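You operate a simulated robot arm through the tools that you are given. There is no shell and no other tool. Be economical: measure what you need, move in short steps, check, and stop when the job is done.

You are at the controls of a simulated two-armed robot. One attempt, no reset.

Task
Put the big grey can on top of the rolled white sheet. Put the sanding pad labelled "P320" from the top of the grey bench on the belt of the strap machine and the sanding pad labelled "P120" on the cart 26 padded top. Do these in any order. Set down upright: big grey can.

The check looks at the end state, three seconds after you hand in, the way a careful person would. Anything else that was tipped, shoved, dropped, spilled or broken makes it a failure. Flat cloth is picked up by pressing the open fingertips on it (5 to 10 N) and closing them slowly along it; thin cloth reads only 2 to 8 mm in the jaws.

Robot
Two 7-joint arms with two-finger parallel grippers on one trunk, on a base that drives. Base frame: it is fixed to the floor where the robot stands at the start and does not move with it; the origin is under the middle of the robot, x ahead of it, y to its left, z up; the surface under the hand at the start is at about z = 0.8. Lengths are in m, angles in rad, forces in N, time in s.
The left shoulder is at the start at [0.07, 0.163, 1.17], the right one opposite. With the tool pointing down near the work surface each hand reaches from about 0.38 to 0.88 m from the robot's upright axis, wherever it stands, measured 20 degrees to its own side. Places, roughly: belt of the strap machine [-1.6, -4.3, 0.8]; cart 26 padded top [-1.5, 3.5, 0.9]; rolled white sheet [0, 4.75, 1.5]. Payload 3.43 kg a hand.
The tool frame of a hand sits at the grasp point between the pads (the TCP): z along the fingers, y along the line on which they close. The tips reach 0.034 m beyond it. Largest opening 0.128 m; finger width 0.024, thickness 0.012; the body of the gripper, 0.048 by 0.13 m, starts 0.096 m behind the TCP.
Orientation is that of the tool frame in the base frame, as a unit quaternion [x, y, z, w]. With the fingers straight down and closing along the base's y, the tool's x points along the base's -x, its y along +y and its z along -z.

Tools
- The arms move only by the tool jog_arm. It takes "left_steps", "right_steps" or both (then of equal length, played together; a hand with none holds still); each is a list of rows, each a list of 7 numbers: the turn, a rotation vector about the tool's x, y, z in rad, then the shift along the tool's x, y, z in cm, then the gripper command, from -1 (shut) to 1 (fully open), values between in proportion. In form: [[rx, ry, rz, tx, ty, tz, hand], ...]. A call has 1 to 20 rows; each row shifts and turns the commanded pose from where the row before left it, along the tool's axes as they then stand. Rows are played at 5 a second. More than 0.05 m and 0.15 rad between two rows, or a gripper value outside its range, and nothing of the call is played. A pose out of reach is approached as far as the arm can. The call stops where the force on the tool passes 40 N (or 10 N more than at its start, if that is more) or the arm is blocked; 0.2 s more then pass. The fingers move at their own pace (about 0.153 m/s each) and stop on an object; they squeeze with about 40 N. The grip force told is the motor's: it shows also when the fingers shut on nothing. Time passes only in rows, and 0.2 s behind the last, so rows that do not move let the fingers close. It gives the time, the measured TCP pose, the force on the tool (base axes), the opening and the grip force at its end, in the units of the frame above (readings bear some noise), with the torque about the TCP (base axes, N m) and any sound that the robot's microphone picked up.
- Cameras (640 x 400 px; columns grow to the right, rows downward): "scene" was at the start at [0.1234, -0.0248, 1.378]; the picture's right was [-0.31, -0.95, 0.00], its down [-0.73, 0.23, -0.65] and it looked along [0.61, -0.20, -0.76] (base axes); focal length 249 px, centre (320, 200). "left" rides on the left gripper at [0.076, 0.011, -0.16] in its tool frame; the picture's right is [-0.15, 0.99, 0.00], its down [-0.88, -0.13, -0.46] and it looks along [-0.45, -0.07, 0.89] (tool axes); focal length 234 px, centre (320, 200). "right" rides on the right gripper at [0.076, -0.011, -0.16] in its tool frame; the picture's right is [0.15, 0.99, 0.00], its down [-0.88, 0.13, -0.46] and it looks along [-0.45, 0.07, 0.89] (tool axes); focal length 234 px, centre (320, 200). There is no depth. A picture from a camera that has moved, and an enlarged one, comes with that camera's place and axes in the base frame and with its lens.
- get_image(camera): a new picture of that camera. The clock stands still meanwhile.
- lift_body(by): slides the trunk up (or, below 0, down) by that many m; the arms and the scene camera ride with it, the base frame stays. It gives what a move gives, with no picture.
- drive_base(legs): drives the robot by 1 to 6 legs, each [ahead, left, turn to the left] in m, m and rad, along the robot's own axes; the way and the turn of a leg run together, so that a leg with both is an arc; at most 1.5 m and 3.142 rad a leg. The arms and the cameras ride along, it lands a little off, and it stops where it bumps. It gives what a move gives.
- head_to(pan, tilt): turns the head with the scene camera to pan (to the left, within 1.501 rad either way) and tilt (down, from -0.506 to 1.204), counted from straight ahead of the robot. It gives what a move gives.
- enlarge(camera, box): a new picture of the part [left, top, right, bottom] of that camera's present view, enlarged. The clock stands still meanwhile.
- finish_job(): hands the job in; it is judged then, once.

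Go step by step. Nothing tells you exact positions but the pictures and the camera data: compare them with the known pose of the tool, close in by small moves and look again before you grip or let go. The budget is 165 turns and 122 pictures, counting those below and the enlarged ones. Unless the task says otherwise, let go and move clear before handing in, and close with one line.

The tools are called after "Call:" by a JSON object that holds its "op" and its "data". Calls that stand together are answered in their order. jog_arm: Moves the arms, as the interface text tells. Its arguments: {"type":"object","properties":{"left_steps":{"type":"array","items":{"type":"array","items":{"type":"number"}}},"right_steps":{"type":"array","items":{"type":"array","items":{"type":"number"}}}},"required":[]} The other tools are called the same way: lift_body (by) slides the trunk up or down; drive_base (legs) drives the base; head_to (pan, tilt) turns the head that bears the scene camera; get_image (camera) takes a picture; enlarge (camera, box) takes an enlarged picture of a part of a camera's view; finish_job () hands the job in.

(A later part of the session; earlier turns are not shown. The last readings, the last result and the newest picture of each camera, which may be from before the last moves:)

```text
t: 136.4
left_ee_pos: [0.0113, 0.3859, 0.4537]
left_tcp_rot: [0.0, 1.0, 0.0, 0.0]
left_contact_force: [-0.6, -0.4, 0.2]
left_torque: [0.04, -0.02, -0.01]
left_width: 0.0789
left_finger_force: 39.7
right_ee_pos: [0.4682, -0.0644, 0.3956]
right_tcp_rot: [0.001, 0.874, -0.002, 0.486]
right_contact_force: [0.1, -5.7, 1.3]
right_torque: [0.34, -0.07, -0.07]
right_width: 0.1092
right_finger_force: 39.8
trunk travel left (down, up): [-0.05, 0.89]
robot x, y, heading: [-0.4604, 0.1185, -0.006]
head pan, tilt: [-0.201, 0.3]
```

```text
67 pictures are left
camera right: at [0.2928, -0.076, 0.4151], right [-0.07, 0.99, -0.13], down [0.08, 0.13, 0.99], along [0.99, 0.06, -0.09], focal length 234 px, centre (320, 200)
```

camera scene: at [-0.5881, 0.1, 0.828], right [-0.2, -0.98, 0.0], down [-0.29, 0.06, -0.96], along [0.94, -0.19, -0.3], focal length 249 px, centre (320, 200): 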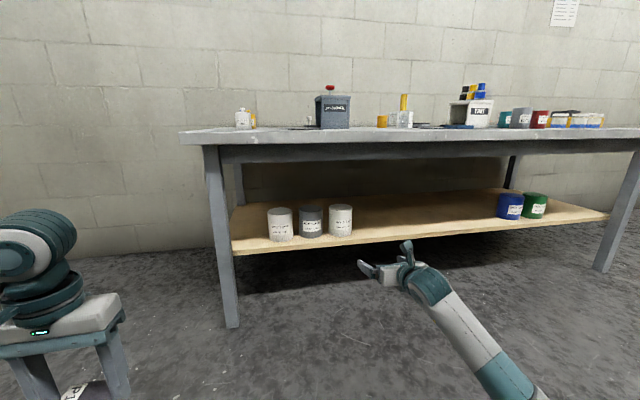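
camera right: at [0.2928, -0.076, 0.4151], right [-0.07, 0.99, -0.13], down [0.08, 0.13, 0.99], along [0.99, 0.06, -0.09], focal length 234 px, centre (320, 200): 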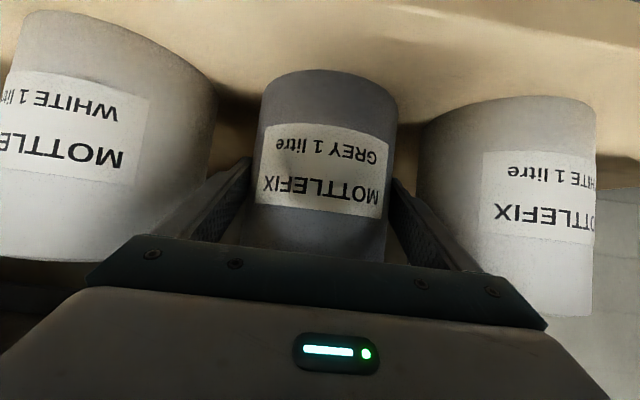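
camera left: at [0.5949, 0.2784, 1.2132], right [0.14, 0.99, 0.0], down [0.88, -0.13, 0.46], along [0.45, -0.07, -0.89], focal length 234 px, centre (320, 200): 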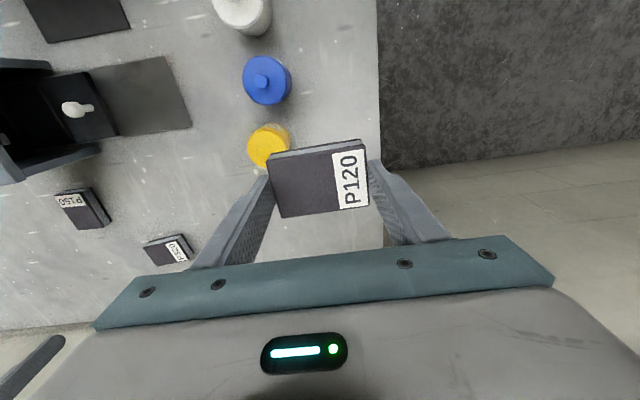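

Gripped (0.109). I lift 3 cm slowly and check the load.

Call:
{"op": "jog_arm", "data": {"right_steps": [[0, 0, 0, -0.42, 0, -0.27, 0.0], [0, 0, 0, -0.42, 0, -0.27, 0.0], [0, 0, 0, -0.85, 0, -0.53, 0.0], [0, 0, 0, -0.85, 0, -0.53, 0.0], [0, 0, 0, 0, 0, 0, 0.0]]}}

Call:
{"op": "get_image", "data": {"camera": "right"}}

```text
t: 137.6
left_ee_pos: [0.0123, 0.3855, 0.4523]
left_tcp_rot: [0.0, 1.0, 0.0, -0.001]
left_contact_force: [0.3, -0.6, 0.0]
left_torque: [0.03, 0.03, -0.01]
left_width: 0.0788
left_finger_force: 40.3
right_ee_pos: [0.4688, -0.0646, 0.4234]
right_tcp_rot: [0.001, 0.875, -0.001, 0.483]
right_contact_force: [1.0, 0.1, -13.4]
right_torque: [0.09, 0.18, 0.03]
right_width: 0.1091
right_finger_force: 40.2
trunk travel left (down, up): [-0.05, 0.89]
robot x, y, heading: [-0.4539, 0.1225, 0.0]
head pan, tilt: [-0.201, 0.3]
```

```text
66 pictures are left
camera right: at [0.2933, -0.0763, 0.4431], right [-0.08, 0.99, -0.13], down [0.08, 0.13, 0.99], along [0.99, 0.06, -0.09], focal length 234 px, centre (320, 200)
```

right: 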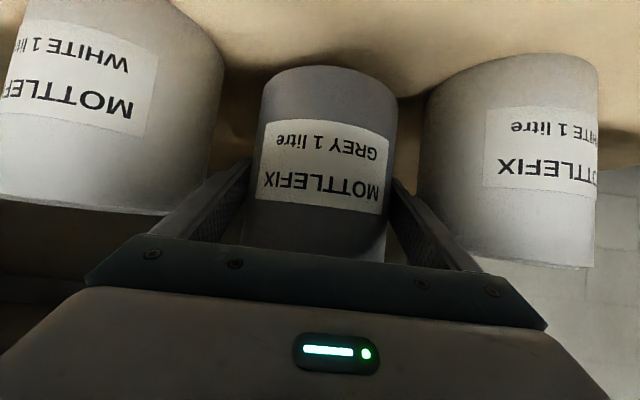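

Lifted (13.4 N ≈1.4 kg). I withdraw straight back by arm, then back the base away.

Call:
{"op": "jog_arm", "data": {"right_steps": [[0, 0, 0, 0.8, 0, -1.27, 0.0], [0, 0, 0, 1.06, 0, -1.7, 0.0], [0, 0, 0, 1.06, 0, -1.7, 0.0], [0, 0, 0, 1.06, 0, -1.7, 0.0], [0, 0, 0, 1.06, 0, -1.7, 0.0], [0, 0, 0, 1.06, 0, -1.7, 0.0], [0, 0, 0, 1.06, 0, -1.7, 0.0], [0, 0, 0, 0, 0, 0, 0.0]]}}

Call:
{"op": "drive_base", "data": {"legs": [[-0.35, 0, 0]]}}

Call:
{"op": "get_image", "data": {"camera": "scene"}}

Call:
{"op": "get_image", "data": {"camera": "right"}}

```text
t: 139.4
left_ee_pos: [0.0124, 0.3854, 0.4543]
left_tcp_rot: [0.0, 1.0, 0.0, -0.001]
left_contact_force: [-0.3, -0.2, 0.1]
left_torque: [0.05, 0.03, -0.01]
left_width: 0.0789
left_finger_force: 39.7
right_ee_pos: [0.3338, -0.065, 0.4232]
right_tcp_rot: [0.001, 0.875, -0.002, 0.484]
right_contact_force: [0.6, 0.4, -12.3]
right_torque: [0.03, 0.16, -0.04]
right_width: 0.1093
right_finger_force: 40.0
trunk travel left (down, up): [-0.05, 0.89]
robot x, y, heading: [-0.4593, 0.1201, -0.001]
head pan, tilt: [-0.201, 0.3]
```

```text
t: 141.7
left_ee_pos: [-0.3416, 0.3882, 0.4534]
left_tcp_rot: [-0.003, 1.0, 0.0, -0.001]
left_contact_force: [0.8, -0.1, -1.0]
left_torque: [-0.02, -0.01, 0.01]
left_width: 0.0788
left_finger_force: 40.1
right_ee_pos: [-0.0198, -0.0645, 0.4238]
right_tcp_rot: [-0.001, 0.875, 0.0, 0.485]
right_contact_force: [0.1, -0.2, -11.6]
right_torque: [0.02, 0.13, -0.03]
right_width: 0.1092
right_finger_force: 40.3
trunk travel left (down, up): [-0.05, 0.89]
robot x, y, heading: [-0.811, 0.1168, -0.001]
head pan, tilt: [-0.201, 0.3]
```

```text
65 pictures are left
camera scene: at [-0.6698, 0.1001, 0.8277], right [-0.2, -0.98, 0.0], down [-0.29, 0.06, -0.95], along [0.94, -0.19, -0.3], focal length 249 px, centre (320, 200)
```

scene: 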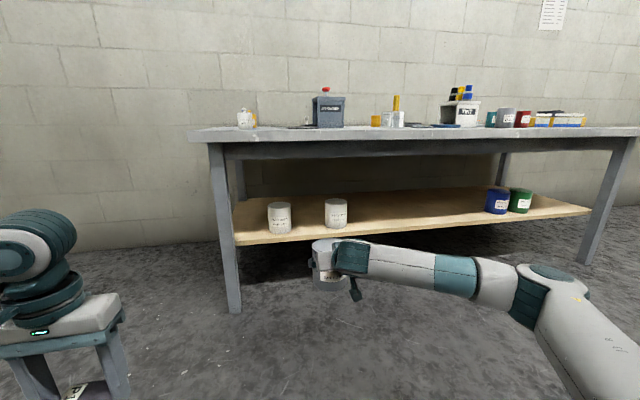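

```text
64 pictures are left
camera right: at [-0.1954, -0.0753, 0.4429], right [-0.08, 0.99, -0.13], down [0.08, 0.13, 0.99], along [0.99, 0.07, -0.09], focal length 234 px, centre (320, 200)
```

right: 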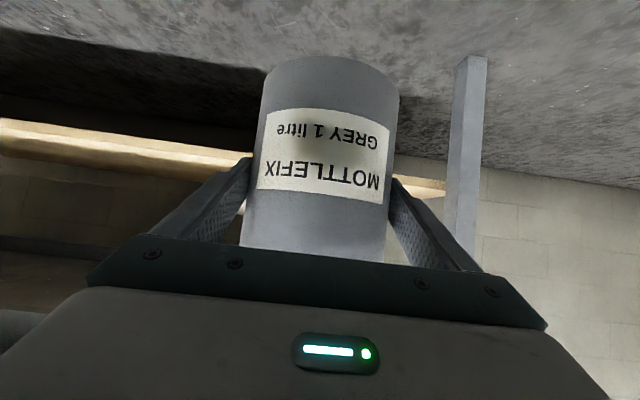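

Can held, white cans undisturbed. I raise the trunk back and turn left to face the far area.

Call:
{"op": "lift_body", "data": {"by": 0.4}}

Call:
{"op": "lift_body", "data": {"by": 0.2}}

Call:
{"op": "drive_base", "data": {"legs": [[0, 0, 1.57]]}}

Call:
{"op": "head_to", "data": {"pan": 0.0, "tilt": 0.2}}

Call:
{"op": "get_image", "data": {"camera": "scene"}}

```text
t: 145.5
left_ee_pos: [-0.3419, 0.3881, 0.8525]
left_tcp_rot: [-0.002, 1.0, 0.0, -0.001]
left_contact_force: [-1.1, -0.1, -0.5]
left_torque: [-0.02, 0.01, -0.02]
left_width: 0.0787
left_finger_force: 40.0
right_ee_pos: [-0.0192, -0.0649, 0.8217]
right_tcp_rot: [0.0, 0.874, -0.001, 0.485]
right_contact_force: [-0.4, -0.2, -12.6]
right_torque: [0.01, 0.17, 0.02]
right_width: 0.1094
right_finger_force: 40.2
trunk travel left (down, up): [-0.45, 0.49]
robot x, y, heading: [-0.8123, 0.1209, 0.001]
head pan, tilt: [-0.201, 0.3]
```

```text
t: 147.7
left_ee_pos: [-0.3416, 0.3867, 1.0538]
left_tcp_rot: [-0.002, 1.0, 0.0, -0.001]
left_contact_force: [0.5, 0.7, -0.2]
left_torque: [-0.03, -0.03, 0.01]
left_width: 0.0791
left_finger_force: 40.4
right_ee_pos: [-0.0185, -0.064, 1.0234]
right_tcp_rot: [0.0, 0.875, -0.001, 0.484]
right_contact_force: [0.1, -0.5, -11.8]
right_torque: [0.0, 0.11, 0.0]
right_width: 0.1092
right_finger_force: 39.8
trunk travel left (down, up): [-0.65, 0.29]
robot x, y, heading: [-0.8119, 0.1201, -0.0]
head pan, tilt: [-0.201, 0.3]
```

```text
t: 151.9
left_ee_pos: [-1.0737, 0.5936, 1.0531]
left_tcp_rot: [-0.705, 0.71, 0.0, 0.0]
left_contact_force: [0.0, 0.7, -0.5]
left_torque: [-0.02, 0.0, -0.01]
left_width: 0.0784
left_finger_force: 40.2
right_ee_pos: [-0.6178, 0.9125, 1.024]
right_tcp_rot: [-0.615, 0.622, 0.34, 0.346]
right_contact_force: [0.8, -0.7, -12.2]
right_torque: [-0.13, 0.0, 0.0]
right_width: 0.1093
right_finger_force: 40.0
trunk travel left (down, up): [-0.65, 0.29]
robot x, y, heading: [-0.8111, 0.1185, 1.561]
head pan, tilt: [-0.201, 0.3]
```

```text
t: 152.6
left_ee_pos: [-1.0729, 0.5937, 1.0538]
left_tcp_rot: [-0.704, 0.71, -0.001, -0.001]
left_contact_force: [-0.1, -0.6, -0.1]
left_torque: [0.01, 0.05, -0.03]
left_width: 0.0785
left_finger_force: 39.9
right_ee_pos: [-0.6167, 0.9112, 1.0233]
right_tcp_rot: [-0.615, 0.622, 0.339, 0.345]
right_contact_force: [-0.4, 0.0, -12.1]
right_torque: [-0.19, 0.01, -0.01]
right_width: 0.1091
right_finger_force: 40.0
trunk travel left (down, up): [-0.65, 0.29]
robot x, y, heading: [-0.8134, 0.1206, 1.562]
head pan, tilt: [0.0, 0.201]
```

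```text
63 pictures are left
camera scene: at [-0.8105, 0.2642, 1.4369], right [1.0, -0.01, 0.0], down [0.0, -0.2, -0.98], along [0.01, 0.98, -0.2], focal length 249 px, centre (320, 200)
```

scene: 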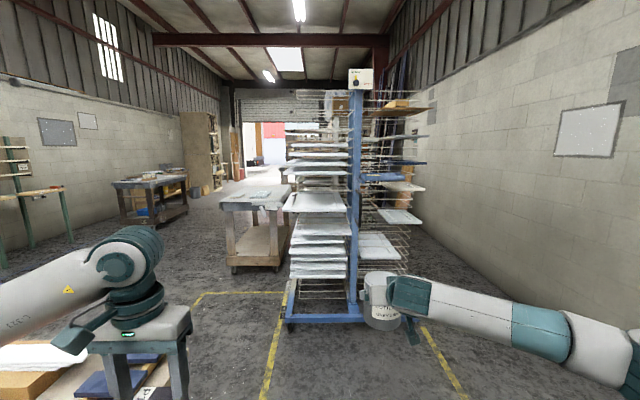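

I see a cart with a padded top near [-1.5, 3], the blue rack in front, and something on my left. I check to the left before driving.

Call:
{"op": "head_to", "data": {"pan": 0.7, "tilt": 0.5}}

Call:
{"op": "get_image", "data": {"camera": "scene"}}

```text
t: 153.7
left_ee_pos: [-1.074, 0.5927, 1.0531]
left_tcp_rot: [-0.704, 0.71, -0.001, -0.001]
left_contact_force: [-0.3, -0.6, 0.1]
left_torque: [0.01, 0.02, 0.01]
left_width: 0.0786
left_finger_force: 39.8
right_ee_pos: [-0.6175, 0.9108, 1.0222]
right_tcp_rot: [-0.616, 0.622, 0.339, 0.345]
right_contact_force: [-1.0, -1.0, -12.8]
right_torque: [-0.16, 0.02, 0.0]
right_width: 0.1093
right_finger_force: 40.3
trunk travel left (down, up): [-0.65, 0.29]
robot x, y, heading: [-0.8121, 0.1171, 1.561]
head pan, tilt: [0.7, 0.499]
```

```text
62 pictures are left
camera scene: at [-0.8694, 0.2412, 1.4093], right [0.77, 0.64, 0.0], down [0.3, -0.37, -0.88], along [-0.56, 0.68, -0.48], focal length 249 px, centre (320, 200)
```

scene: 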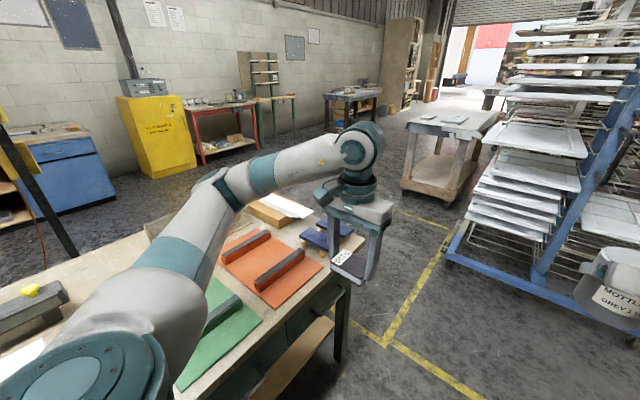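

The wooden bench occupies x<-1.18, y<≈0.9. I'll approach the cart from its west side facing +x: turn back to heading 0, slide left, back up, slide left again.

Call:
{"op": "lift_body", "data": {"by": 0.15}}

Call:
{"op": "drive_base", "data": {"legs": [[0, 0, -1.561], [0, 1.4, 0]]}}

Call:
{"op": "head_to", "data": {"pan": 1.5, "tilt": 0.4}}

Call:
{"op": "get_image", "data": {"camera": "scene"}}

```text
t: 155.4
left_ee_pos: [-1.0735, 0.5928, 1.2032]
left_tcp_rot: [-0.704, 0.71, -0.001, 0.0]
left_contact_force: [0.9, 0.7, -1.2]
left_torque: [-0.02, -0.01, -0.02]
left_width: 0.0787
left_finger_force: 39.8
right_ee_pos: [-0.6183, 0.9119, 1.1725]
right_tcp_rot: [-0.616, 0.623, 0.339, 0.345]
right_contact_force: [-0.2, -0.2, -12.2]
right_torque: [-0.17, -0.03, 0.01]
right_width: 0.1096
right_finger_force: 39.9
trunk travel left (down, up): [-0.8, 0.14]
robot x, y, heading: [-0.8116, 0.1187, 1.561]
head pan, tilt: [0.7, 0.499]
```

```text
t: 164.8
left_ee_pos: [-0.3643, 1.5861, 1.2147]
left_tcp_rot: [0.003, 1.0, 0.006, 0.005]
left_contact_force: [-0.9, -0.6, -0.4]
left_torque: [0.0, -0.01, -0.04]
left_width: 0.0786
left_finger_force: 40.4
right_ee_pos: [-0.0426, 1.1391, 1.1713]
right_tcp_rot: [0.004, 0.875, 0.003, 0.484]
right_contact_force: [-0.2, 0.5, -9.7]
right_torque: [-0.01, 0.21, 0.02]
right_width: 0.1094
right_finger_force: 39.9
trunk travel left (down, up): [-0.8, 0.14]
robot x, y, heading: [-0.8295, 1.3394, -0.003]
head pan, tilt: [0.7, 0.499]
stopped in leg 2: the robot was blocked; the commanded pose is now the measured one
```

```text
t: 166.0
left_ee_pos: [-0.3628, 1.5874, 1.2135]
left_tcp_rot: [0.001, 1.0, 0.008, 0.004]
left_contact_force: [-0.1, -1.3, 0.7]
left_torque: [-0.02, 0.01, -0.03]
left_width: 0.0789
left_finger_force: 39.9
right_ee_pos: [-0.0395, 1.1385, 1.172]
right_tcp_rot: [0.004, 0.875, 0.004, 0.485]
right_contact_force: [0.2, -0.1, -12.2]
right_torque: [0.01, 0.15, 0.02]
right_width: 0.1092
right_finger_force: 40.1
trunk travel left (down, up): [-0.8, 0.14]
robot x, y, heading: [-0.8279, 1.3431, 0.002]
head pan, tilt: [1.499, 0.4]
```

```text
61 pictures are left
camera scene: at [-0.7772, 1.4143, 1.5706], right [1.0, -0.07, 0.0], down [-0.02, -0.38, -0.93], along [0.07, 0.92, -0.38], focal length 249 px, centre (320, 200)
```

scene: 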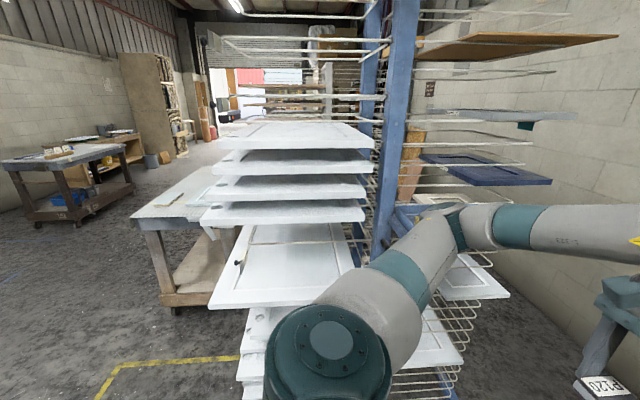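

The left elbow touched the rack. I back off to the right immediately and compare the rack's state.

Call:
{"op": "drive_base", "data": {"legs": [[0, -0.15, 0]]}}

Call:
{"op": "head_to", "data": {"pan": 1.3, "tilt": 0.25}}

Call:
{"op": "get_image", "data": {"camera": "scene"}}

```text
t: 167.4
left_ee_pos: [-0.3564, 1.4515, 1.2054]
left_tcp_rot: [0.002, 1.0, 0.0, 0.001]
left_contact_force: [0.5, 0.2, -0.2]
left_torque: [-0.03, -0.01, -0.02]
left_width: 0.0789
left_finger_force: 39.5
right_ee_pos: [-0.0333, 1.0025, 1.1711]
right_tcp_rot: [0.001, 0.875, -0.002, 0.483]
right_contact_force: [0.1, 0.4, -12.9]
right_torque: [-0.03, 0.18, 0.01]
right_width: 0.1092
right_finger_force: 39.9
trunk travel left (down, up): [-0.8, 0.14]
robot x, y, heading: [-0.8263, 1.1894, 0.004]
head pan, tilt: [1.499, 0.4]
```

```text
t: 168.1
left_ee_pos: [-0.3554, 1.4503, 1.2054]
left_tcp_rot: [0.001, 1.0, 0.0, 0.001]
left_contact_force: [0.2, 0.1, -0.6]
left_torque: [0.0, -0.01, 0.0]
left_width: 0.0789
left_finger_force: 40.1
right_ee_pos: [-0.0321, 1.0015, 1.1693]
right_tcp_rot: [0.0, 0.876, -0.001, 0.482]
right_contact_force: [0.2, -0.5, -12.7]
right_torque: [0.0, 0.14, 0.03]
right_width: 0.1096
right_finger_force: 39.6
trunk travel left (down, up): [-0.8, 0.14]
robot x, y, heading: [-0.8289, 1.1925, 0.003]
head pan, tilt: [1.3, 0.25]
```

```text
60 pictures are left
camera scene: at [-0.75, 1.2773, 1.5825], right [0.96, -0.26, 0.0], down [-0.07, -0.24, -0.97], along [0.25, 0.94, -0.25], focal length 249 px, centre (320, 200)
```

scene: 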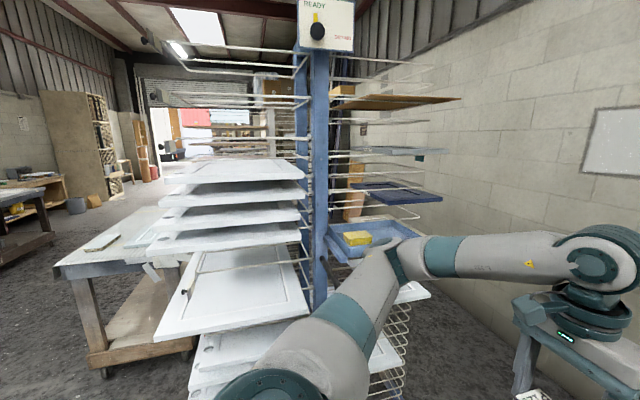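

The rack looks intact. I now back up along the corridor between the bench end and the rack.

Call:
{"op": "drive_base", "data": {"legs": [[-0.5, 0.05, 0], [-0.95, 0, 0]]}}

Call:
{"op": "head_to", "data": {"pan": 0.9, "tilt": 0.4}}

Call:
{"op": "get_image", "data": {"camera": "scene"}}

```text
t: 171.1
left_ee_pos: [-0.8506, 1.5007, 1.2053]
left_tcp_rot: [0.001, 1.0, 0.0, 0.001]
left_contact_force: [-1.1, 0.4, -0.2]
left_torque: [-0.01, 0.01, -0.01]
left_width: 0.079
left_finger_force: 40.1
right_ee_pos: [-0.5288, 1.0524, 1.1654]
right_tcp_rot: [0.0, 0.877, -0.003, 0.48]
right_contact_force: [-0.2, 0.4, -12.1]
right_torque: [-0.01, 0.22, 0.0]
right_width: 0.1094
right_finger_force: 40.2
trunk travel left (down, up): [-0.8, 0.14]
robot x, y, heading: [-1.3178, 1.2375, 0.002]
head pan, tilt: [1.3, 0.25]
stopped in leg 1: the robot was blocked; the commanded pose is now the measured one
```

```text
t: 172.0
left_ee_pos: [-0.8504, 1.5, 1.2037]
left_tcp_rot: [0.001, 1.0, 0.001, 0.0]
left_contact_force: [-0.3, 0.5, -1.0]
left_torque: [-0.07, -0.02, 0.01]
left_width: 0.0788
left_finger_force: 40.2
right_ee_pos: [-0.528, 1.0514, 1.1678]
right_tcp_rot: [0.0, 0.876, -0.002, 0.482]
right_contact_force: [-0.9, 0.6, -12.4]
right_torque: [0.02, 0.18, 0.03]
right_width: 0.1094
right_finger_force: 39.7
trunk travel left (down, up): [-0.8, 0.14]
robot x, y, heading: [-1.3192, 1.2368, 0.006]
head pan, tilt: [0.901, 0.4]
```

```text
59 pictures are left
camera scene: at [-1.2123, 1.3095, 1.5685], right [0.79, -0.62, 0.0], down [-0.24, -0.31, -0.92], along [0.57, 0.73, -0.39], focal length 249 px, centre (320, 200)
```

scene: 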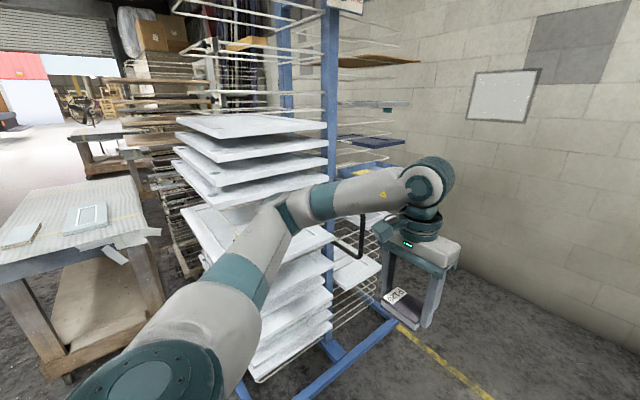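

Blocked again near x≈-1.32. I look on the right rear and down to learn what is touching.

Call:
{"op": "head_to", "data": {"pan": -1.5, "tilt": 0.7}}

Call:
{"op": "get_image", "data": {"camera": "scene"}}

Call:
{"op": "head_to", "data": {"pan": 1.5, "tilt": 0.9}}

Call:
{"op": "get_image", "data": {"camera": "scene"}}

```text
t: 174.2
left_ee_pos: [-0.8512, 1.4994, 1.2044]
left_tcp_rot: [0.0, 1.0, 0.001, 0.0]
left_contact_force: [-0.2, 0.4, 0.0]
left_torque: [0.0, -0.01, -0.02]
left_width: 0.0788
left_finger_force: 39.9
right_ee_pos: [-0.5278, 1.0517, 1.1688]
right_tcp_rot: [0.0, 0.877, -0.002, 0.481]
right_contact_force: [0.0, 0.6, -12.4]
right_torque: [-0.02, 0.2, 0.04]
right_width: 0.1092
right_finger_force: 39.3
trunk travel left (down, up): [-0.8, 0.14]
robot x, y, heading: [-1.3193, 1.2404, 0.005]
head pan, tilt: [-1.499, 0.7]
```

```text
58 pictures are left
camera scene: at [-1.2632, 1.1522, 1.5417], right [-1.0, -0.08, 0.0], down [-0.05, 0.64, -0.76], along [0.06, -0.76, -0.64], focal length 249 px, centre (320, 200)
```

scene: 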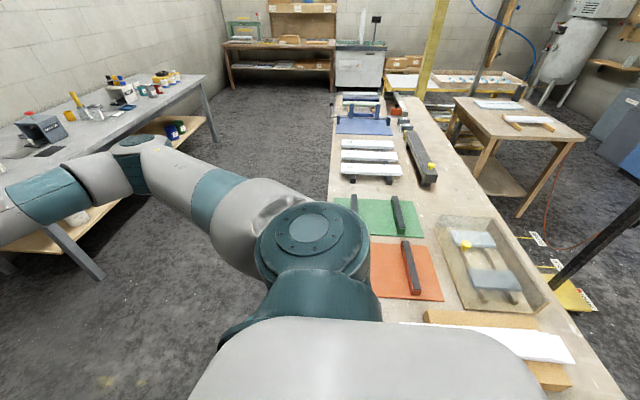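

```text
t: 176.8
left_ee_pos: [-0.8515, 1.4996, 1.2057]
left_tcp_rot: [0.001, 1.0, 0.001, 0.0]
left_contact_force: [0.4, 0.1, -0.3]
left_torque: [-0.02, 0.0, -0.02]
left_width: 0.0787
left_finger_force: 40.5
right_ee_pos: [-0.5275, 1.0513, 1.1686]
right_tcp_rot: [0.001, 0.876, -0.003, 0.482]
right_contact_force: [0.4, 0.5, -12.1]
right_torque: [0.0, 0.15, -0.03]
right_width: 0.1093
right_finger_force: 39.8
trunk travel left (down, up): [-0.8, 0.14]
robot x, y, heading: [-1.3212, 1.2373, 0.007]
head pan, tilt: [1.499, 0.901]
```

```text
57 pictures are left
camera scene: at [-1.2646, 1.3122, 1.5256], right [1.0, -0.07, 0.0], down [-0.05, -0.78, -0.62], along [0.04, 0.62, -0.78], focal length 249 px, centre (320, 200)
```

scene: 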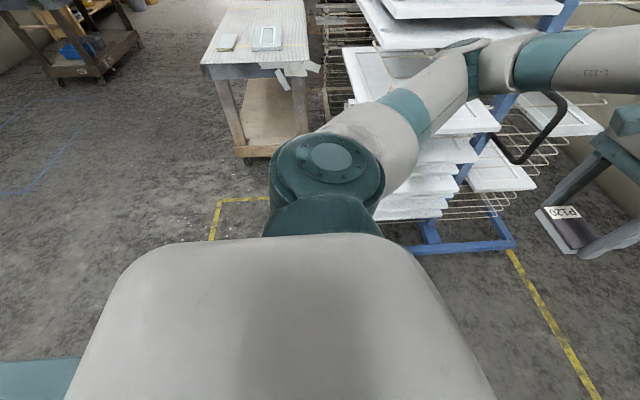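

Probably the elbow/rack or base/bench corner. I reverse that leg, then turn to face -y so the hands pass high over the bench and the elbows stay off the rack.

Call:
{"op": "drive_base", "data": {"legs": [[0.5, -0.08, 0]]}}

Call:
{"op": "lift_body", "data": {"by": 0.1}}

Call:
{"op": "drive_base", "data": {"legs": [[0, 0, -1.575], [-0.15, 0, 0]]}}

Call:
{"op": "head_to", "data": {"pan": -1.4, "tilt": 0.5}}

Call:
{"op": "get_image", "data": {"camera": "scene"}}

```text
t: 179.8
left_ee_pos: [-0.348, 1.4283, 1.2049]
left_tcp_rot: [-0.003, 1.0, 0.001, 0.001]
left_contact_force: [-0.4, -0.1, 0.0]
left_torque: [0.04, 0.02, 0.0]
left_width: 0.0786
left_finger_force: 40.1
right_ee_pos: [-0.0212, 0.981, 1.1688]
right_tcp_rot: [-0.003, 0.877, 0.0, 0.481]
right_contact_force: [0.9, 0.3, -12.0]
right_torque: [-0.03, 0.22, 0.0]
right_width: 0.1091
right_finger_force: 40.4
trunk travel left (down, up): [-0.8, 0.14]
robot x, y, heading: [-0.8157, 1.1641, 0.008]
head pan, tilt: [1.499, 0.901]
```

```text
t: 181.1
left_ee_pos: [-0.346, 1.4285, 1.3053]
left_tcp_rot: [-0.002, 1.0, 0.0, 0.0]
left_contact_force: [-0.5, 0.4, -0.8]
left_torque: [0.0, 0.02, 0.01]
left_width: 0.0789
left_finger_force: 39.9
right_ee_pos: [-0.0198, 0.9813, 1.2664]
right_tcp_rot: [-0.002, 0.877, -0.001, 0.481]
right_contact_force: [1.0, -0.4, -11.9]
right_torque: [-0.03, 0.19, -0.02]
right_width: 0.1093
right_finger_force: 39.9
trunk travel left (down, up): [-0.9, 0.04]
robot x, y, heading: [-0.8143, 1.1632, 0.007]
head pan, tilt: [1.499, 0.901]
```

```text
t: 186.3
left_ee_pos: [-0.5512, 0.8424, 1.3048]
left_tcp_rot: [0.705, 0.709, 0.001, 0.001]
left_contact_force: [0.4, 0.1, -0.1]
left_torque: [0.06, -0.01, -0.02]
left_width: 0.079
left_finger_force: 40.2
right_ee_pos: [-0.9964, 0.5159, 1.2653]
right_tcp_rot: [0.617, 0.623, -0.34, 0.34]
right_contact_force: [0.4, -0.2, -12.8]
right_torque: [0.16, -0.04, -0.02]
right_width: 0.1088
right_finger_force: 40.2
trunk travel left (down, up): [-0.9, 0.04]
robot x, y, heading: [-0.816, 1.3128, -1.561]
head pan, tilt: [1.499, 0.901]
```

```text
t: 188.8
left_ee_pos: [-0.5517, 0.8441, 1.3041]
left_tcp_rot: [0.705, 0.709, 0.0, 0.001]
left_contact_force: [-0.1, 0.1, -0.3]
left_torque: [0.02, 0.0, -0.01]
left_width: 0.0787
left_finger_force: 39.7
right_ee_pos: [-0.9967, 0.5184, 1.2678]
right_tcp_rot: [0.618, 0.623, -0.34, 0.34]
right_contact_force: [0.2, 0.1, -11.6]
right_torque: [0.18, 0.0, 0.02]
right_width: 0.109
right_finger_force: 39.9
trunk travel left (down, up): [-0.9, 0.04]
robot x, y, heading: [-0.8179, 1.3118, -1.562]
head pan, tilt: [-1.4, 0.499]
```

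```text
56 pictures are left
camera scene: at [-0.9075, 1.2472, 1.66], right [-0.18, 0.98, 0.0], down [0.47, 0.09, -0.88], along [-0.86, -0.16, -0.48], focal length 249 px, centre (320, 200)
```

scene: 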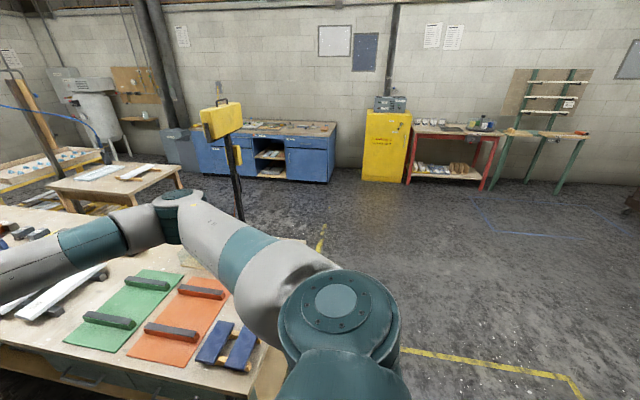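

Elbow flare (~0.8 m) explains the bumps; nothing seems displaced. The bench end and lamp stand (≈[-2.87, 0.04]) leave room: I back to y≈1.5 and slide right to x≈-2.1, then turn to heading 0.

Call:
{"op": "drive_base", "data": {"legs": [[-0.18, 0, 0], [0, -1.3, 0], [0, 0, 1.565]]}}

Call:
{"op": "head_to", "data": {"pan": 0.8, "tilt": 0.4}}

Call:
{"op": "get_image", "data": {"camera": "scene"}}

```text
t: 200.3
left_ee_pos: [-1.6465, 1.7408, 1.3036]
left_tcp_rot: [-0.003, 1.0, 0.001, -0.001]
left_contact_force: [0.6, 0.0, -0.2]
left_torque: [0.0, 0.01, -0.03]
left_width: 0.0786
left_finger_force: 39.7
right_ee_pos: [-1.3186, 1.2946, 1.2666]
right_tcp_rot: [-0.003, 0.877, 0.0, 0.48]
right_contact_force: [-0.5, 0.0, -13.0]
right_torque: [-0.01, 0.16, 0.01]
right_width: 0.1091
right_finger_force: 39.6
trunk travel left (down, up): [-0.9, 0.04]
robot x, y, heading: [-2.1175, 1.4776, 0.009]
head pan, tilt: [-1.4, 0.499]
```

```text
t: 202.4
left_ee_pos: [-1.645, 1.7417, 1.3047]
left_tcp_rot: [-0.003, 1.0, 0.001, -0.001]
left_contact_force: [0.3, 0.4, -1.0]
left_torque: [0.02, 0.03, -0.01]
left_width: 0.0787
left_finger_force: 39.9
right_ee_pos: [-1.3199, 1.2952, 1.2648]
right_tcp_rot: [-0.003, 0.878, -0.001, 0.479]
right_contact_force: [0.1, -0.2, -12.0]
right_torque: [0.04, 0.18, 0.02]
right_width: 0.1091
right_finger_force: 40.4
trunk travel left (down, up): [-0.9, 0.04]
robot x, y, heading: [-2.1216, 1.4776, 0.008]
head pan, tilt: [0.799, 0.4]
```

```text
55 pictures are left
camera scene: at [-2.0005, 1.5424, 1.6685], right [0.72, -0.69, 0.0], down [-0.27, -0.28, -0.92], along [0.63, 0.67, -0.39], focal length 249 px, centre (320, 200)
```

scene: 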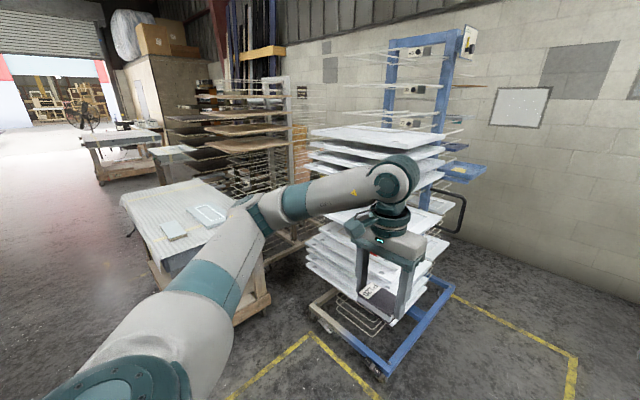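

I enlarge the far area to find cart 26's label and the rolled white sheet.

Call:
{"op": "enlarge", "data": {"camera": "scene", "box": [80, 0, 330, 156]}}

Call:
{"op": "enlarge", "data": {"camera": "scene", "box": [60, 120, 300, 290]}}

```text
2.56 times, centred on (205, 78) of scene
camera zoom: at [-2.0005, 1.5424, 1.6685], right [0.72, -0.69, 0.0], down [-0.27, -0.28, -0.92], along [0.63, 0.67, -0.39], focal length 637 px, centre (614, 512)
```

zoom: 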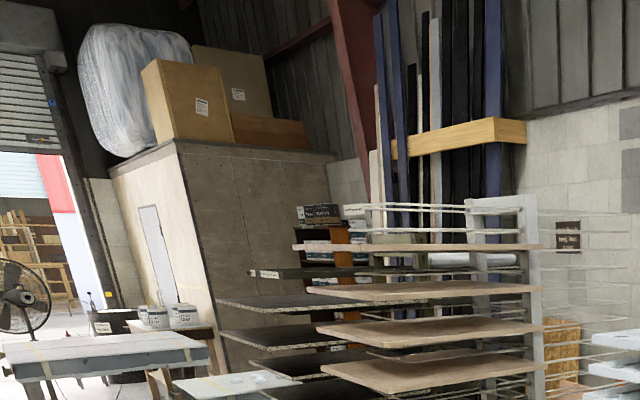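

```text
2.35 times, centred on (180, 205) of scene
camera zoom: at [-2.0005, 1.5424, 1.6685], right [0.72, -0.69, 0.0], down [-0.27, -0.28, -0.92], along [0.63, 0.67, -0.39], focal length 586 px, centre (649, 188)
```

zoom: 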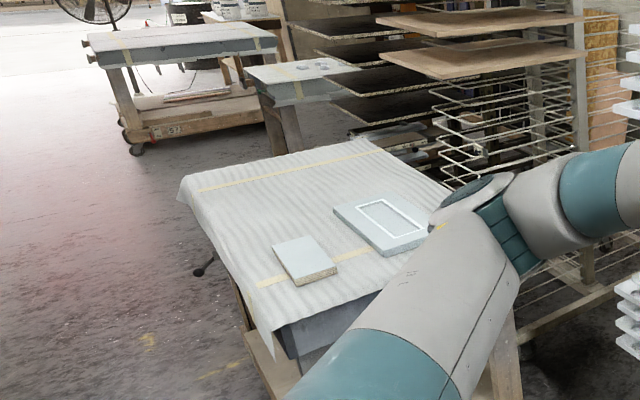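

Cart with quilted top spans x -1.88..-1.2, y 2.85..3.95; two panels lie at its near end, the far half is free. I slide left to y≈3.4 and look at the cart and its label.

Call:
{"op": "drive_base", "data": {"legs": [[-0.13, 0.5, -0.008], [0, 0.8, 0]]}}

Call:
{"op": "head_to", "data": {"pan": 0.6, "tilt": 0.6}}

Call:
{"op": "get_image", "data": {"camera": "scene"}}

```text
t: 209.3
left_ee_pos: [-1.7775, 3.0363, 1.3035]
left_tcp_rot: [0.001, 1.0, 0.0, -0.001]
left_contact_force: [0.5, -0.4, -1.0]
left_torque: [0.02, -0.02, 0.02]
left_width: 0.0788
left_finger_force: 40.1
right_ee_pos: [-1.4557, 2.587, 1.2658]
right_tcp_rot: [0.0, 0.878, -0.002, 0.479]
right_contact_force: [0.1, 0.3, -11.6]
right_torque: [0.02, 0.2, 0.03]
right_width: 0.1091
right_finger_force: 40.2
trunk travel left (down, up): [-0.9, 0.04]
robot x, y, heading: [-2.2544, 2.7736, 0.0]
head pan, tilt: [0.799, 0.4]
```

```text
t: 210.0
left_ee_pos: [-1.7773, 3.037, 1.304]
left_tcp_rot: [0.001, 1.0, 0.001, -0.001]
left_contact_force: [-0.4, 0.6, 0.8]
left_torque: [0.01, -0.01, -0.01]
left_width: 0.0787
left_finger_force: 39.8
right_ee_pos: [-1.4551, 2.5868, 1.2647]
right_tcp_rot: [0.0, 0.878, -0.003, 0.479]
right_contact_force: [-1.0, 0.4, -12.5]
right_torque: [-0.02, 0.17, 0.0]
right_width: 0.109
right_finger_force: 40.3
trunk travel left (down, up): [-0.9, 0.04]
robot x, y, heading: [-2.254, 2.776, 0.004]
head pan, tilt: [0.6, 0.6]
```

```text
52 pictures are left
camera scene: at [-2.1257, 2.8236, 1.6503], right [0.57, -0.82, 0.0], down [-0.47, -0.32, -0.82], along [0.68, 0.47, -0.57], focal length 249 px, centre (320, 200)
```

scene: 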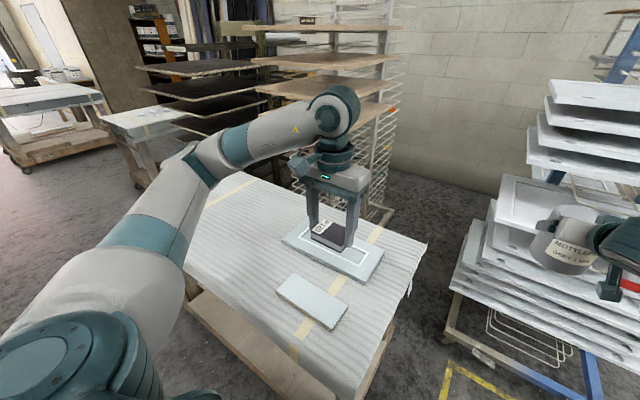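

The cart top's far half is clear. I slide left another 0.55 m so the left hand is over that part.

Call:
{"op": "drive_base", "data": {"legs": [[0, 0.55, 0]]}}

Call:
{"op": "get_image", "data": {"camera": "left"}}

Call:
{"op": "get_image", "data": {"camera": "scene"}}

```text
t: 213.1
left_ee_pos: [-1.7786, 3.5784, 1.3041]
left_tcp_rot: [0.003, 1.0, 0.001, -0.001]
left_contact_force: [-0.4, -0.4, -0.5]
left_torque: [0.01, 0.02, -0.03]
left_width: 0.0788
left_finger_force: 40.3
right_ee_pos: [-1.457, 3.1271, 1.2654]
right_tcp_rot: [0.002, 0.877, -0.003, 0.48]
right_contact_force: [-0.1, -0.3, -11.4]
right_torque: [0.0, 0.21, 0.01]
right_width: 0.1088
right_finger_force: 40.5
trunk travel left (down, up): [-0.9, 0.04]
robot x, y, heading: [-2.2565, 3.3212, 0.004]
head pan, tilt: [0.6, 0.6]
```

```text
51 pictures are left
camera left: at [-1.8533, 3.5893, 1.4649], right [0.15, 0.99, 0.0], down [0.88, -0.14, 0.45], along [0.45, -0.07, -0.89], focal length 234 px, centre (320, 200)
```

left: 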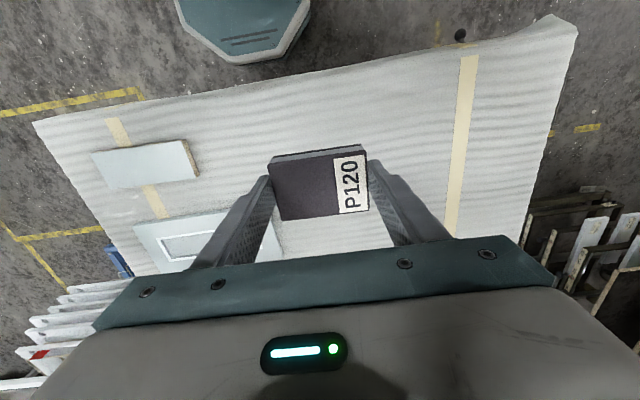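

```text
50 pictures are left
camera scene: at [-2.1271, 3.3662, 1.6503], right [0.57, -0.82, 0.0], down [-0.47, -0.32, -0.82], along [0.68, 0.47, -0.57], focal length 249 px, centre (320, 200)
```

scene: 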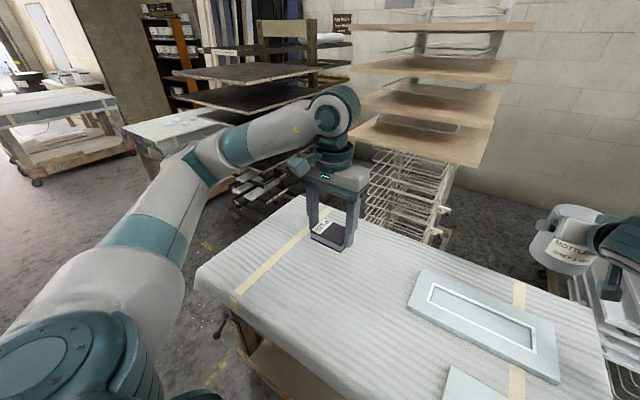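

P120 will go to about [-1.6, 3.58]. I move the left hand forward and down to z≈1.0.

Call:
{"op": "jog_arm", "data": {"left_steps": [[0, 0, 0, -4, 0, 2, -0.4], [0, 0, 0, -4, 0, 3, -0.4], [0, 0, 0, -4, 0, 3, -0.4], [0, 0, 0, -4, 0, 3, -0.4], [0, 0, 0, 0, 0, 4, -0.4], [0, 0, 0, 0, 0, 4, -0.4], [0, 0, 0, 0, 0, 4, -0.4], [0, 0, 0, 0, 0, 4, -0.4], [0, 0, 0, 0, 0, 3, -0.4], [0, 0, 0, 0, 0, 0, -0.4]]}}

Call:
{"op": "get_image", "data": {"camera": "left"}}

Call:
{"op": "get_image", "data": {"camera": "scene"}}

```text
t: 215.3
left_ee_pos: [-1.6195, 3.5791, 1.0039]
left_tcp_rot: [0.002, 1.0, 0.0, 0.0]
left_contact_force: [0.2, -0.4, 0.3]
left_torque: [-0.01, -0.02, -0.01]
left_width: 0.0785
left_finger_force: 39.5
right_ee_pos: [-1.4575, 3.129, 1.2641]
right_tcp_rot: [0.001, 0.878, -0.002, 0.479]
right_contact_force: [0.2, 0.1, -12.8]
right_torque: [-0.01, 0.22, -0.01]
right_width: 0.109
right_finger_force: 40.4
trunk travel left (down, up): [-0.9, 0.04]
robot x, y, heading: [-2.2509, 3.3218, 0.0]
head pan, tilt: [0.6, 0.6]
```

```text
49 pictures are left
camera left: at [-1.6941, 3.5893, 1.1651], right [0.15, 0.99, 0.0], down [0.88, -0.14, 0.45], along [0.45, -0.07, -0.89], focal length 234 px, centre (320, 200)
```

left: 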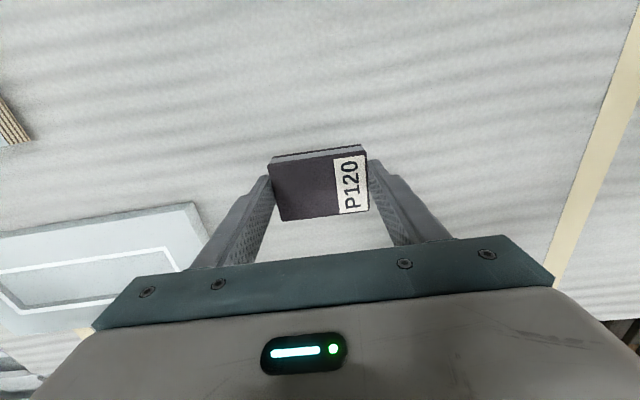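

```text
48 pictures are left
camera scene: at [-2.127, 3.3677, 1.6502], right [0.57, -0.82, 0.0], down [-0.47, -0.32, -0.82], along [0.68, 0.47, -0.57], focal length 249 px, centre (320, 200)
```

scene: 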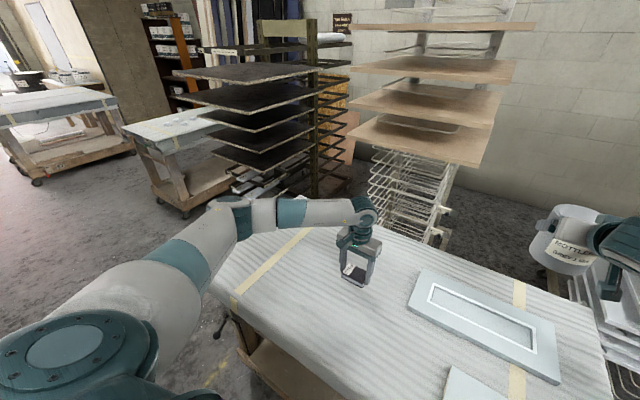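

I lower toward the cloth in small monitored steps.

Call:
{"op": "jog_arm", "data": {"left_steps": [[0, 0, 0, 0, 0, 2, -0.4], [0, 0, 0, 0, 0, 1, -0.4], [0, 0, 0, 0, 0, 0.5, -0.4], [0, 0, 0, 0, 0, 0.5, -0.4], [0, 0, 0, 0, 0, 0, -0.4]]}}

Call:
{"op": "jog_arm", "data": {"left_steps": [[0, 0, 0, 0, 0, 0.4, -0.4], [0, 0, 0, 0, 0, 0.4, -0.4], [0, 0, 0, 0, 0, 0.4, -0.4], [0, 0, 0, 0, 0, 0, -0.4]]}}

```text
t: 216.5
left_ee_pos: [-1.6181, 3.5795, 0.9641]
left_tcp_rot: [0.003, 1.0, 0.002, -0.001]
left_contact_force: [-0.3, 0.4, -0.6]
left_torque: [-0.01, -0.01, -0.01]
left_width: 0.0786
left_finger_force: 39.8
right_ee_pos: [-1.4567, 3.1293, 1.2656]
right_tcp_rot: [0.002, 0.878, -0.004, 0.479]
right_contact_force: [1.0, -0.6, -11.9]
right_torque: [-0.05, 0.22, 0.0]
right_width: 0.1092
right_finger_force: 40.0
trunk travel left (down, up): [-0.9, 0.04]
robot x, y, heading: [-2.251, 3.3183, 0.002]
head pan, tilt: [0.6, 0.6]
```

```text
t: 217.5
left_ee_pos: [-1.6188, 3.5796, 0.9522]
left_tcp_rot: [0.003, 1.0, 0.0, -0.001]
left_contact_force: [0.1, 0.0, -0.7]
left_torque: [-0.02, 0.02, 0.0]
left_width: 0.0788
left_finger_force: 40.0
right_ee_pos: [-1.4568, 3.1291, 1.2656]
right_tcp_rot: [0.003, 0.878, -0.004, 0.479]
right_contact_force: [-0.1, 0.2, -13.1]
right_torque: [0.01, 0.22, -0.02]
right_width: 0.1093
right_finger_force: 40.1
trunk travel left (down, up): [-0.9, 0.04]
robot x, y, heading: [-2.2547, 3.319, 0.004]
head pan, tilt: [0.6, 0.6]
```

Call:
{"op": "jog_arm", "data": {"left_steps": [[0, 0, 0, 0, 0, 0.4, -0.4], [0, 0, 0, 0, 0, 0.4, -0.4], [0, 0, 0, 0, 0, 0, -0.4]]}}

Call:
{"op": "get_image", "data": {"camera": "left"}}

```text
t: 218.3
left_ee_pos: [-1.6187, 3.5794, 0.9428]
left_tcp_rot: [0.002, 1.0, 0.001, 0.0]
left_contact_force: [1.2, 0.2, -0.5]
left_torque: [0.01, 0.01, 0.01]
left_width: 0.0785
left_finger_force: 39.9
right_ee_pos: [-1.4567, 3.1286, 1.2658]
right_tcp_rot: [0.002, 0.878, -0.004, 0.479]
right_contact_force: [0.3, 1.1, -10.5]
right_torque: [0.0, 0.16, 0.0]
right_width: 0.1091
right_finger_force: 40.5
trunk travel left (down, up): [-0.9, 0.04]
robot x, y, heading: [-2.2516, 3.3213, 0.005]
head pan, tilt: [0.6, 0.6]
```

```text
47 pictures are left
camera left: at [-1.6938, 3.5904, 1.1045], right [0.15, 0.99, 0.0], down [0.88, -0.14, 0.45], along [0.45, -0.07, -0.89], focal length 234 px, centre (320, 200)
```

left: 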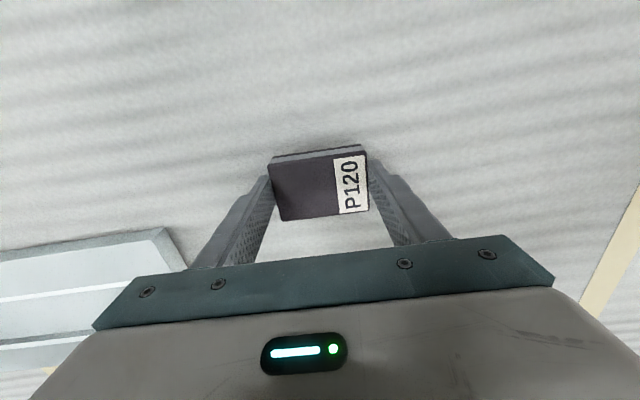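

Call:
{"op": "jog_arm", "data": {"left_steps": [[0, 0, 0, 0, 0, 0.4, -0.4], [0, 0, 0, 0, 0, 0.4, -0.4], [0, 0, 0, 0, 0, 0, -0.4]]}}

Call:
{"op": "jog_arm", "data": {"left_steps": [[0, 0, 0, 0, 0, 0.4, -0.4], [0, 0, 0, 0, 0, 0.3, -0.4], [0, 0, 0, 0, 0, 0, -0.4]]}}

```text
t: 219.1
left_ee_pos: [-1.6198, 3.5794, 0.9364]
left_tcp_rot: [0.002, 1.0, 0.0, -0.001]
left_contact_force: [-0.8, -0.6, 0.5]
left_torque: [0.01, -0.01, -0.01]
left_width: 0.0789
left_finger_force: 39.4
right_ee_pos: [-1.4566, 3.1285, 1.2645]
right_tcp_rot: [0.002, 0.878, -0.004, 0.478]
right_contact_force: [1.0, -1.0, -12.6]
right_torque: [-0.03, 0.19, -0.02]
right_width: 0.1089
right_finger_force: 39.9
trunk travel left (down, up): [-0.9, 0.04]
robot x, y, heading: [-2.254, 3.3244, -0.001]
head pan, tilt: [0.6, 0.6]
```

```text
t: 219.9
left_ee_pos: [-1.6188, 3.5801, 0.9315]
left_tcp_rot: [0.003, 1.0, 0.0, 0.002]
left_contact_force: [0.1, 2.4, 15.2]
left_torque: [-0.02, -0.06, 0.02]
left_width: 0.0789
left_finger_force: 40.3
right_ee_pos: [-1.4588, 3.1286, 1.2662]
right_tcp_rot: [0.002, 0.877, -0.003, 0.48]
right_contact_force: [-0.4, 0.8, -12.6]
right_torque: [0.03, 0.19, -0.01]
right_width: 0.1091
right_finger_force: 40.0
trunk travel left (down, up): [-0.9, 0.04]
robot x, y, heading: [-2.2505, 3.3226, 0.003]
head pan, tilt: [0.6, 0.6]
```

Contact with 15 N at z≈0.931. I relax slightly, release P120, and rise.

Call:
{"op": "jog_arm", "data": {"left_steps": [[0, 0, 0, 0, 0, -0.3, -0.4], [0, 0, 0, 0, 0, 0, 0.0], [0, 0, 0, 0, 0, 0, 0.4], [0, 0, 0, 0, 0, 0, 0.8], [0, 0, 0, 0, 0, 0, 0.8], [0, 0, 0, 0, 0, -1, 0.8], [0, 0, 0, 0, 0, -3, 0.8], [0, 0, 0, 0, 0, -4, 0.8], [0, 0, 0, 0, 0, -4, 0.8], [0, 0, 0, 0, 0, -4, 0.8]]}}

Call:
{"op": "get_image", "data": {"camera": "left"}}

Call:
{"op": "enlarge", "data": {"camera": "scene", "box": [180, 0, 380, 130]}}

```text
t: 222.1
left_ee_pos: [-1.619, 3.5793, 1.0895]
left_tcp_rot: [0.003, 1.0, 0.001, 0.0]
left_contact_force: [-0.2, -0.2, 0.6]
left_torque: [0.01, 0.01, 0.01]
left_width: 0.1151
left_finger_force: 0.1
right_ee_pos: [-1.4564, 3.1287, 1.2661]
right_tcp_rot: [0.002, 0.877, -0.003, 0.48]
right_contact_force: [-0.5, -1.2, -12.9]
right_torque: [0.04, 0.19, 0.02]
right_width: 0.1095
right_finger_force: 39.9
trunk travel left (down, up): [-0.9, 0.04]
robot x, y, heading: [-2.2481, 3.3223, 0.002]
head pan, tilt: [0.6, 0.6]
```

```text
46 pictures are left
camera left: at [-1.6941, 3.5901, 1.2518], right [0.15, 0.99, 0.0], down [0.88, -0.14, 0.45], along [0.45, -0.07, -0.89], focal length 234 px, centre (320, 200)
```

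left: 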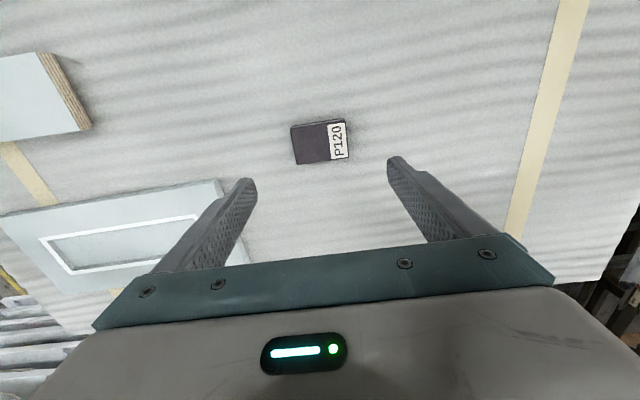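

```text
3.08 times, centred on (280, 65) of scene
camera zoom: at [-2.1278, 3.3676, 1.6502], right [0.57, -0.82, 0.0], down [-0.47, -0.32, -0.82], along [0.68, 0.47, -0.57], focal length 766 px, centre (443, 615)
```

zoom: 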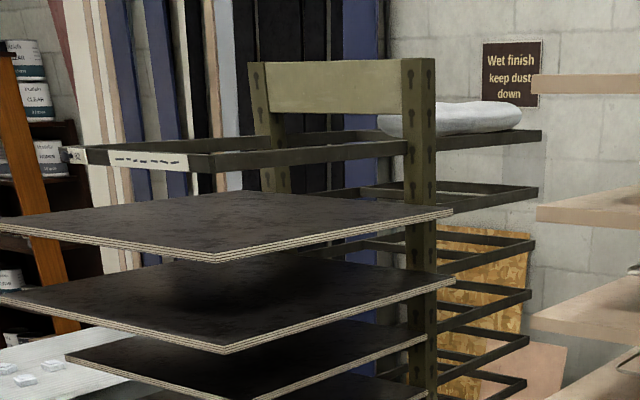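

P120 is on the cart. The rolled white sheet lies on the top arms of the dark rack's wall side near [0, 4.8, 1.57], reachable from the corridor along the wall. I retract the left arm and drive back around.

Call:
{"op": "jog_arm", "data": {"left_steps": [[0, 0, 0, 0, 0, -4, 0.8], [0, 0, 0, 0, 0, -4, 0.8], [0, 0, 0, 0, 0, -4, 0.8], [0, 0, 0, 2, 0, -4, 0.8], [0, 0, 0, 3, 0, -4, 0.8], [0, 0, 0, 4, 0, 0, 0.8], [0, 0, 0, 4, 0, 0, 0.8], [0, 0, 0, 3, 0, 0, 0.8]]}}

Call:
{"op": "drive_base", "data": {"legs": [[0, -1.45, 0], [0.13, -0.4, 0], [0, 0, -1.571], [0, 1.3, 0]]}}

```text
t: 223.9
left_ee_pos: [-1.7797, 3.5807, 1.293]
left_tcp_rot: [0.003, 1.0, 0.001, 0.0]
left_contact_force: [-0.8, 0.0, -0.4]
left_torque: [-0.01, -0.03, 0.01]
left_width: 0.1151
left_finger_force: 0.1
right_ee_pos: [-1.4576, 3.1284, 1.2653]
right_tcp_rot: [0.001, 0.878, -0.002, 0.479]
right_contact_force: [-0.5, -0.9, -12.0]
right_torque: [0.02, 0.19, -0.04]
right_width: 0.1093
right_finger_force: 40.4
trunk travel left (down, up): [-0.9, 0.04]
robot x, y, heading: [-2.2532, 3.316, 0.003]
head pan, tilt: [0.6, 0.6]
```

```text
t: 243.2
left_ee_pos: [-0.5562, 1.0216, 1.2928]
left_tcp_rot: [0.706, 0.708, 0.001, 0.001]
left_contact_force: [0.2, 0.1, -0.5]
left_torque: [-0.02, 0.0, 0.03]
left_width: 0.1153
left_finger_force: 0.0
right_ee_pos: [-1.0055, 0.6951, 1.2663]
right_tcp_rot: [0.62, 0.622, -0.34, 0.337]
right_contact_force: [-0.8, -0.1, -12.6]
right_torque: [0.25, 0.0, 0.03]
right_width: 0.1091
right_finger_force: 40.2
trunk travel left (down, up): [-0.9, 0.04]
robot x, y, heading: [-0.8192, 1.4938, -1.558]
head pan, tilt: [0.6, 0.6]
```

Back on the east side. I move to about (-0.55, 0.92) and turn right half a turn to face +y.

Call:
{"op": "drive_base", "data": {"legs": [[0.57, 0.27, 0], [0, 0, -3.14]]}}

Call:
{"op": "head_to", "data": {"pan": -0.1, "tilt": 0.1}}

Call:
{"op": "get_image", "data": {"camera": "scene"}}

```text
t: 254.0
left_ee_pos: [-0.8212, 1.3928, 1.2925]
left_tcp_rot: [0.716, -0.698, 0.0, 0.001]
left_contact_force: [-0.2, -0.9, -0.2]
left_torque: [0.03, 0.02, -0.03]
left_width: 0.1153
left_finger_force: 0.0
right_ee_pos: [-0.3796, 1.7266, 1.2648]
right_tcp_rot: [0.629, -0.613, -0.341, -0.336]
right_contact_force: [0.2, -0.1, -13.3]
right_torque: [-0.26, -0.01, -0.02]
right_width: 0.1089
right_finger_force: 39.8
trunk travel left (down, up): [-0.9, 0.04]
robot x, y, heading: [-0.5469, 0.9244, 1.602]
head pan, tilt: [0.6, 0.6]
```

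```text
t: 255.1
left_ee_pos: [-0.8209, 1.3928, 1.2919]
left_tcp_rot: [0.716, -0.698, 0.001, 0.001]
left_contact_force: [-0.2, 0.1, 0.1]
left_torque: [0.0, -0.01, -0.01]
left_width: 0.1155
left_finger_force: 0.1
right_ee_pos: [-0.3802, 1.7269, 1.2659]
right_tcp_rot: [0.629, -0.612, -0.341, -0.336]
right_contact_force: [0.2, 0.5, -12.9]
right_torque: [-0.22, 0.0, 0.0]
right_width: 0.1091
right_finger_force: 40.0
trunk travel left (down, up): [-0.9, 0.04]
robot x, y, heading: [-0.5457, 0.9277, 1.602]
head pan, tilt: [-0.099, 0.099]
```

```text
44 pictures are left
camera scene: at [-0.541, 1.0699, 1.6963], right [1.0, -0.07, 0.0], down [-0.01, -0.1, -0.99], along [0.07, 0.99, -0.1], focal length 249 px, centre (320, 200)
```

scene: 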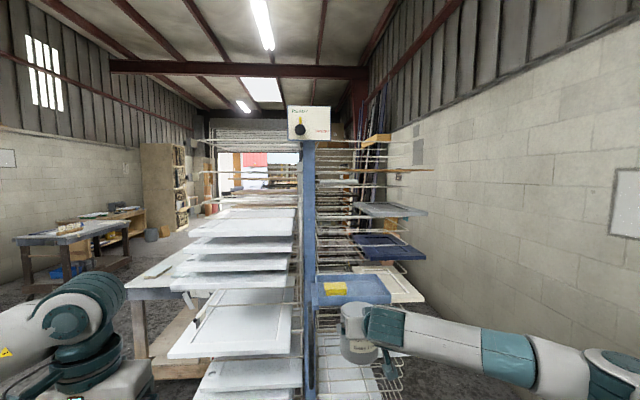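

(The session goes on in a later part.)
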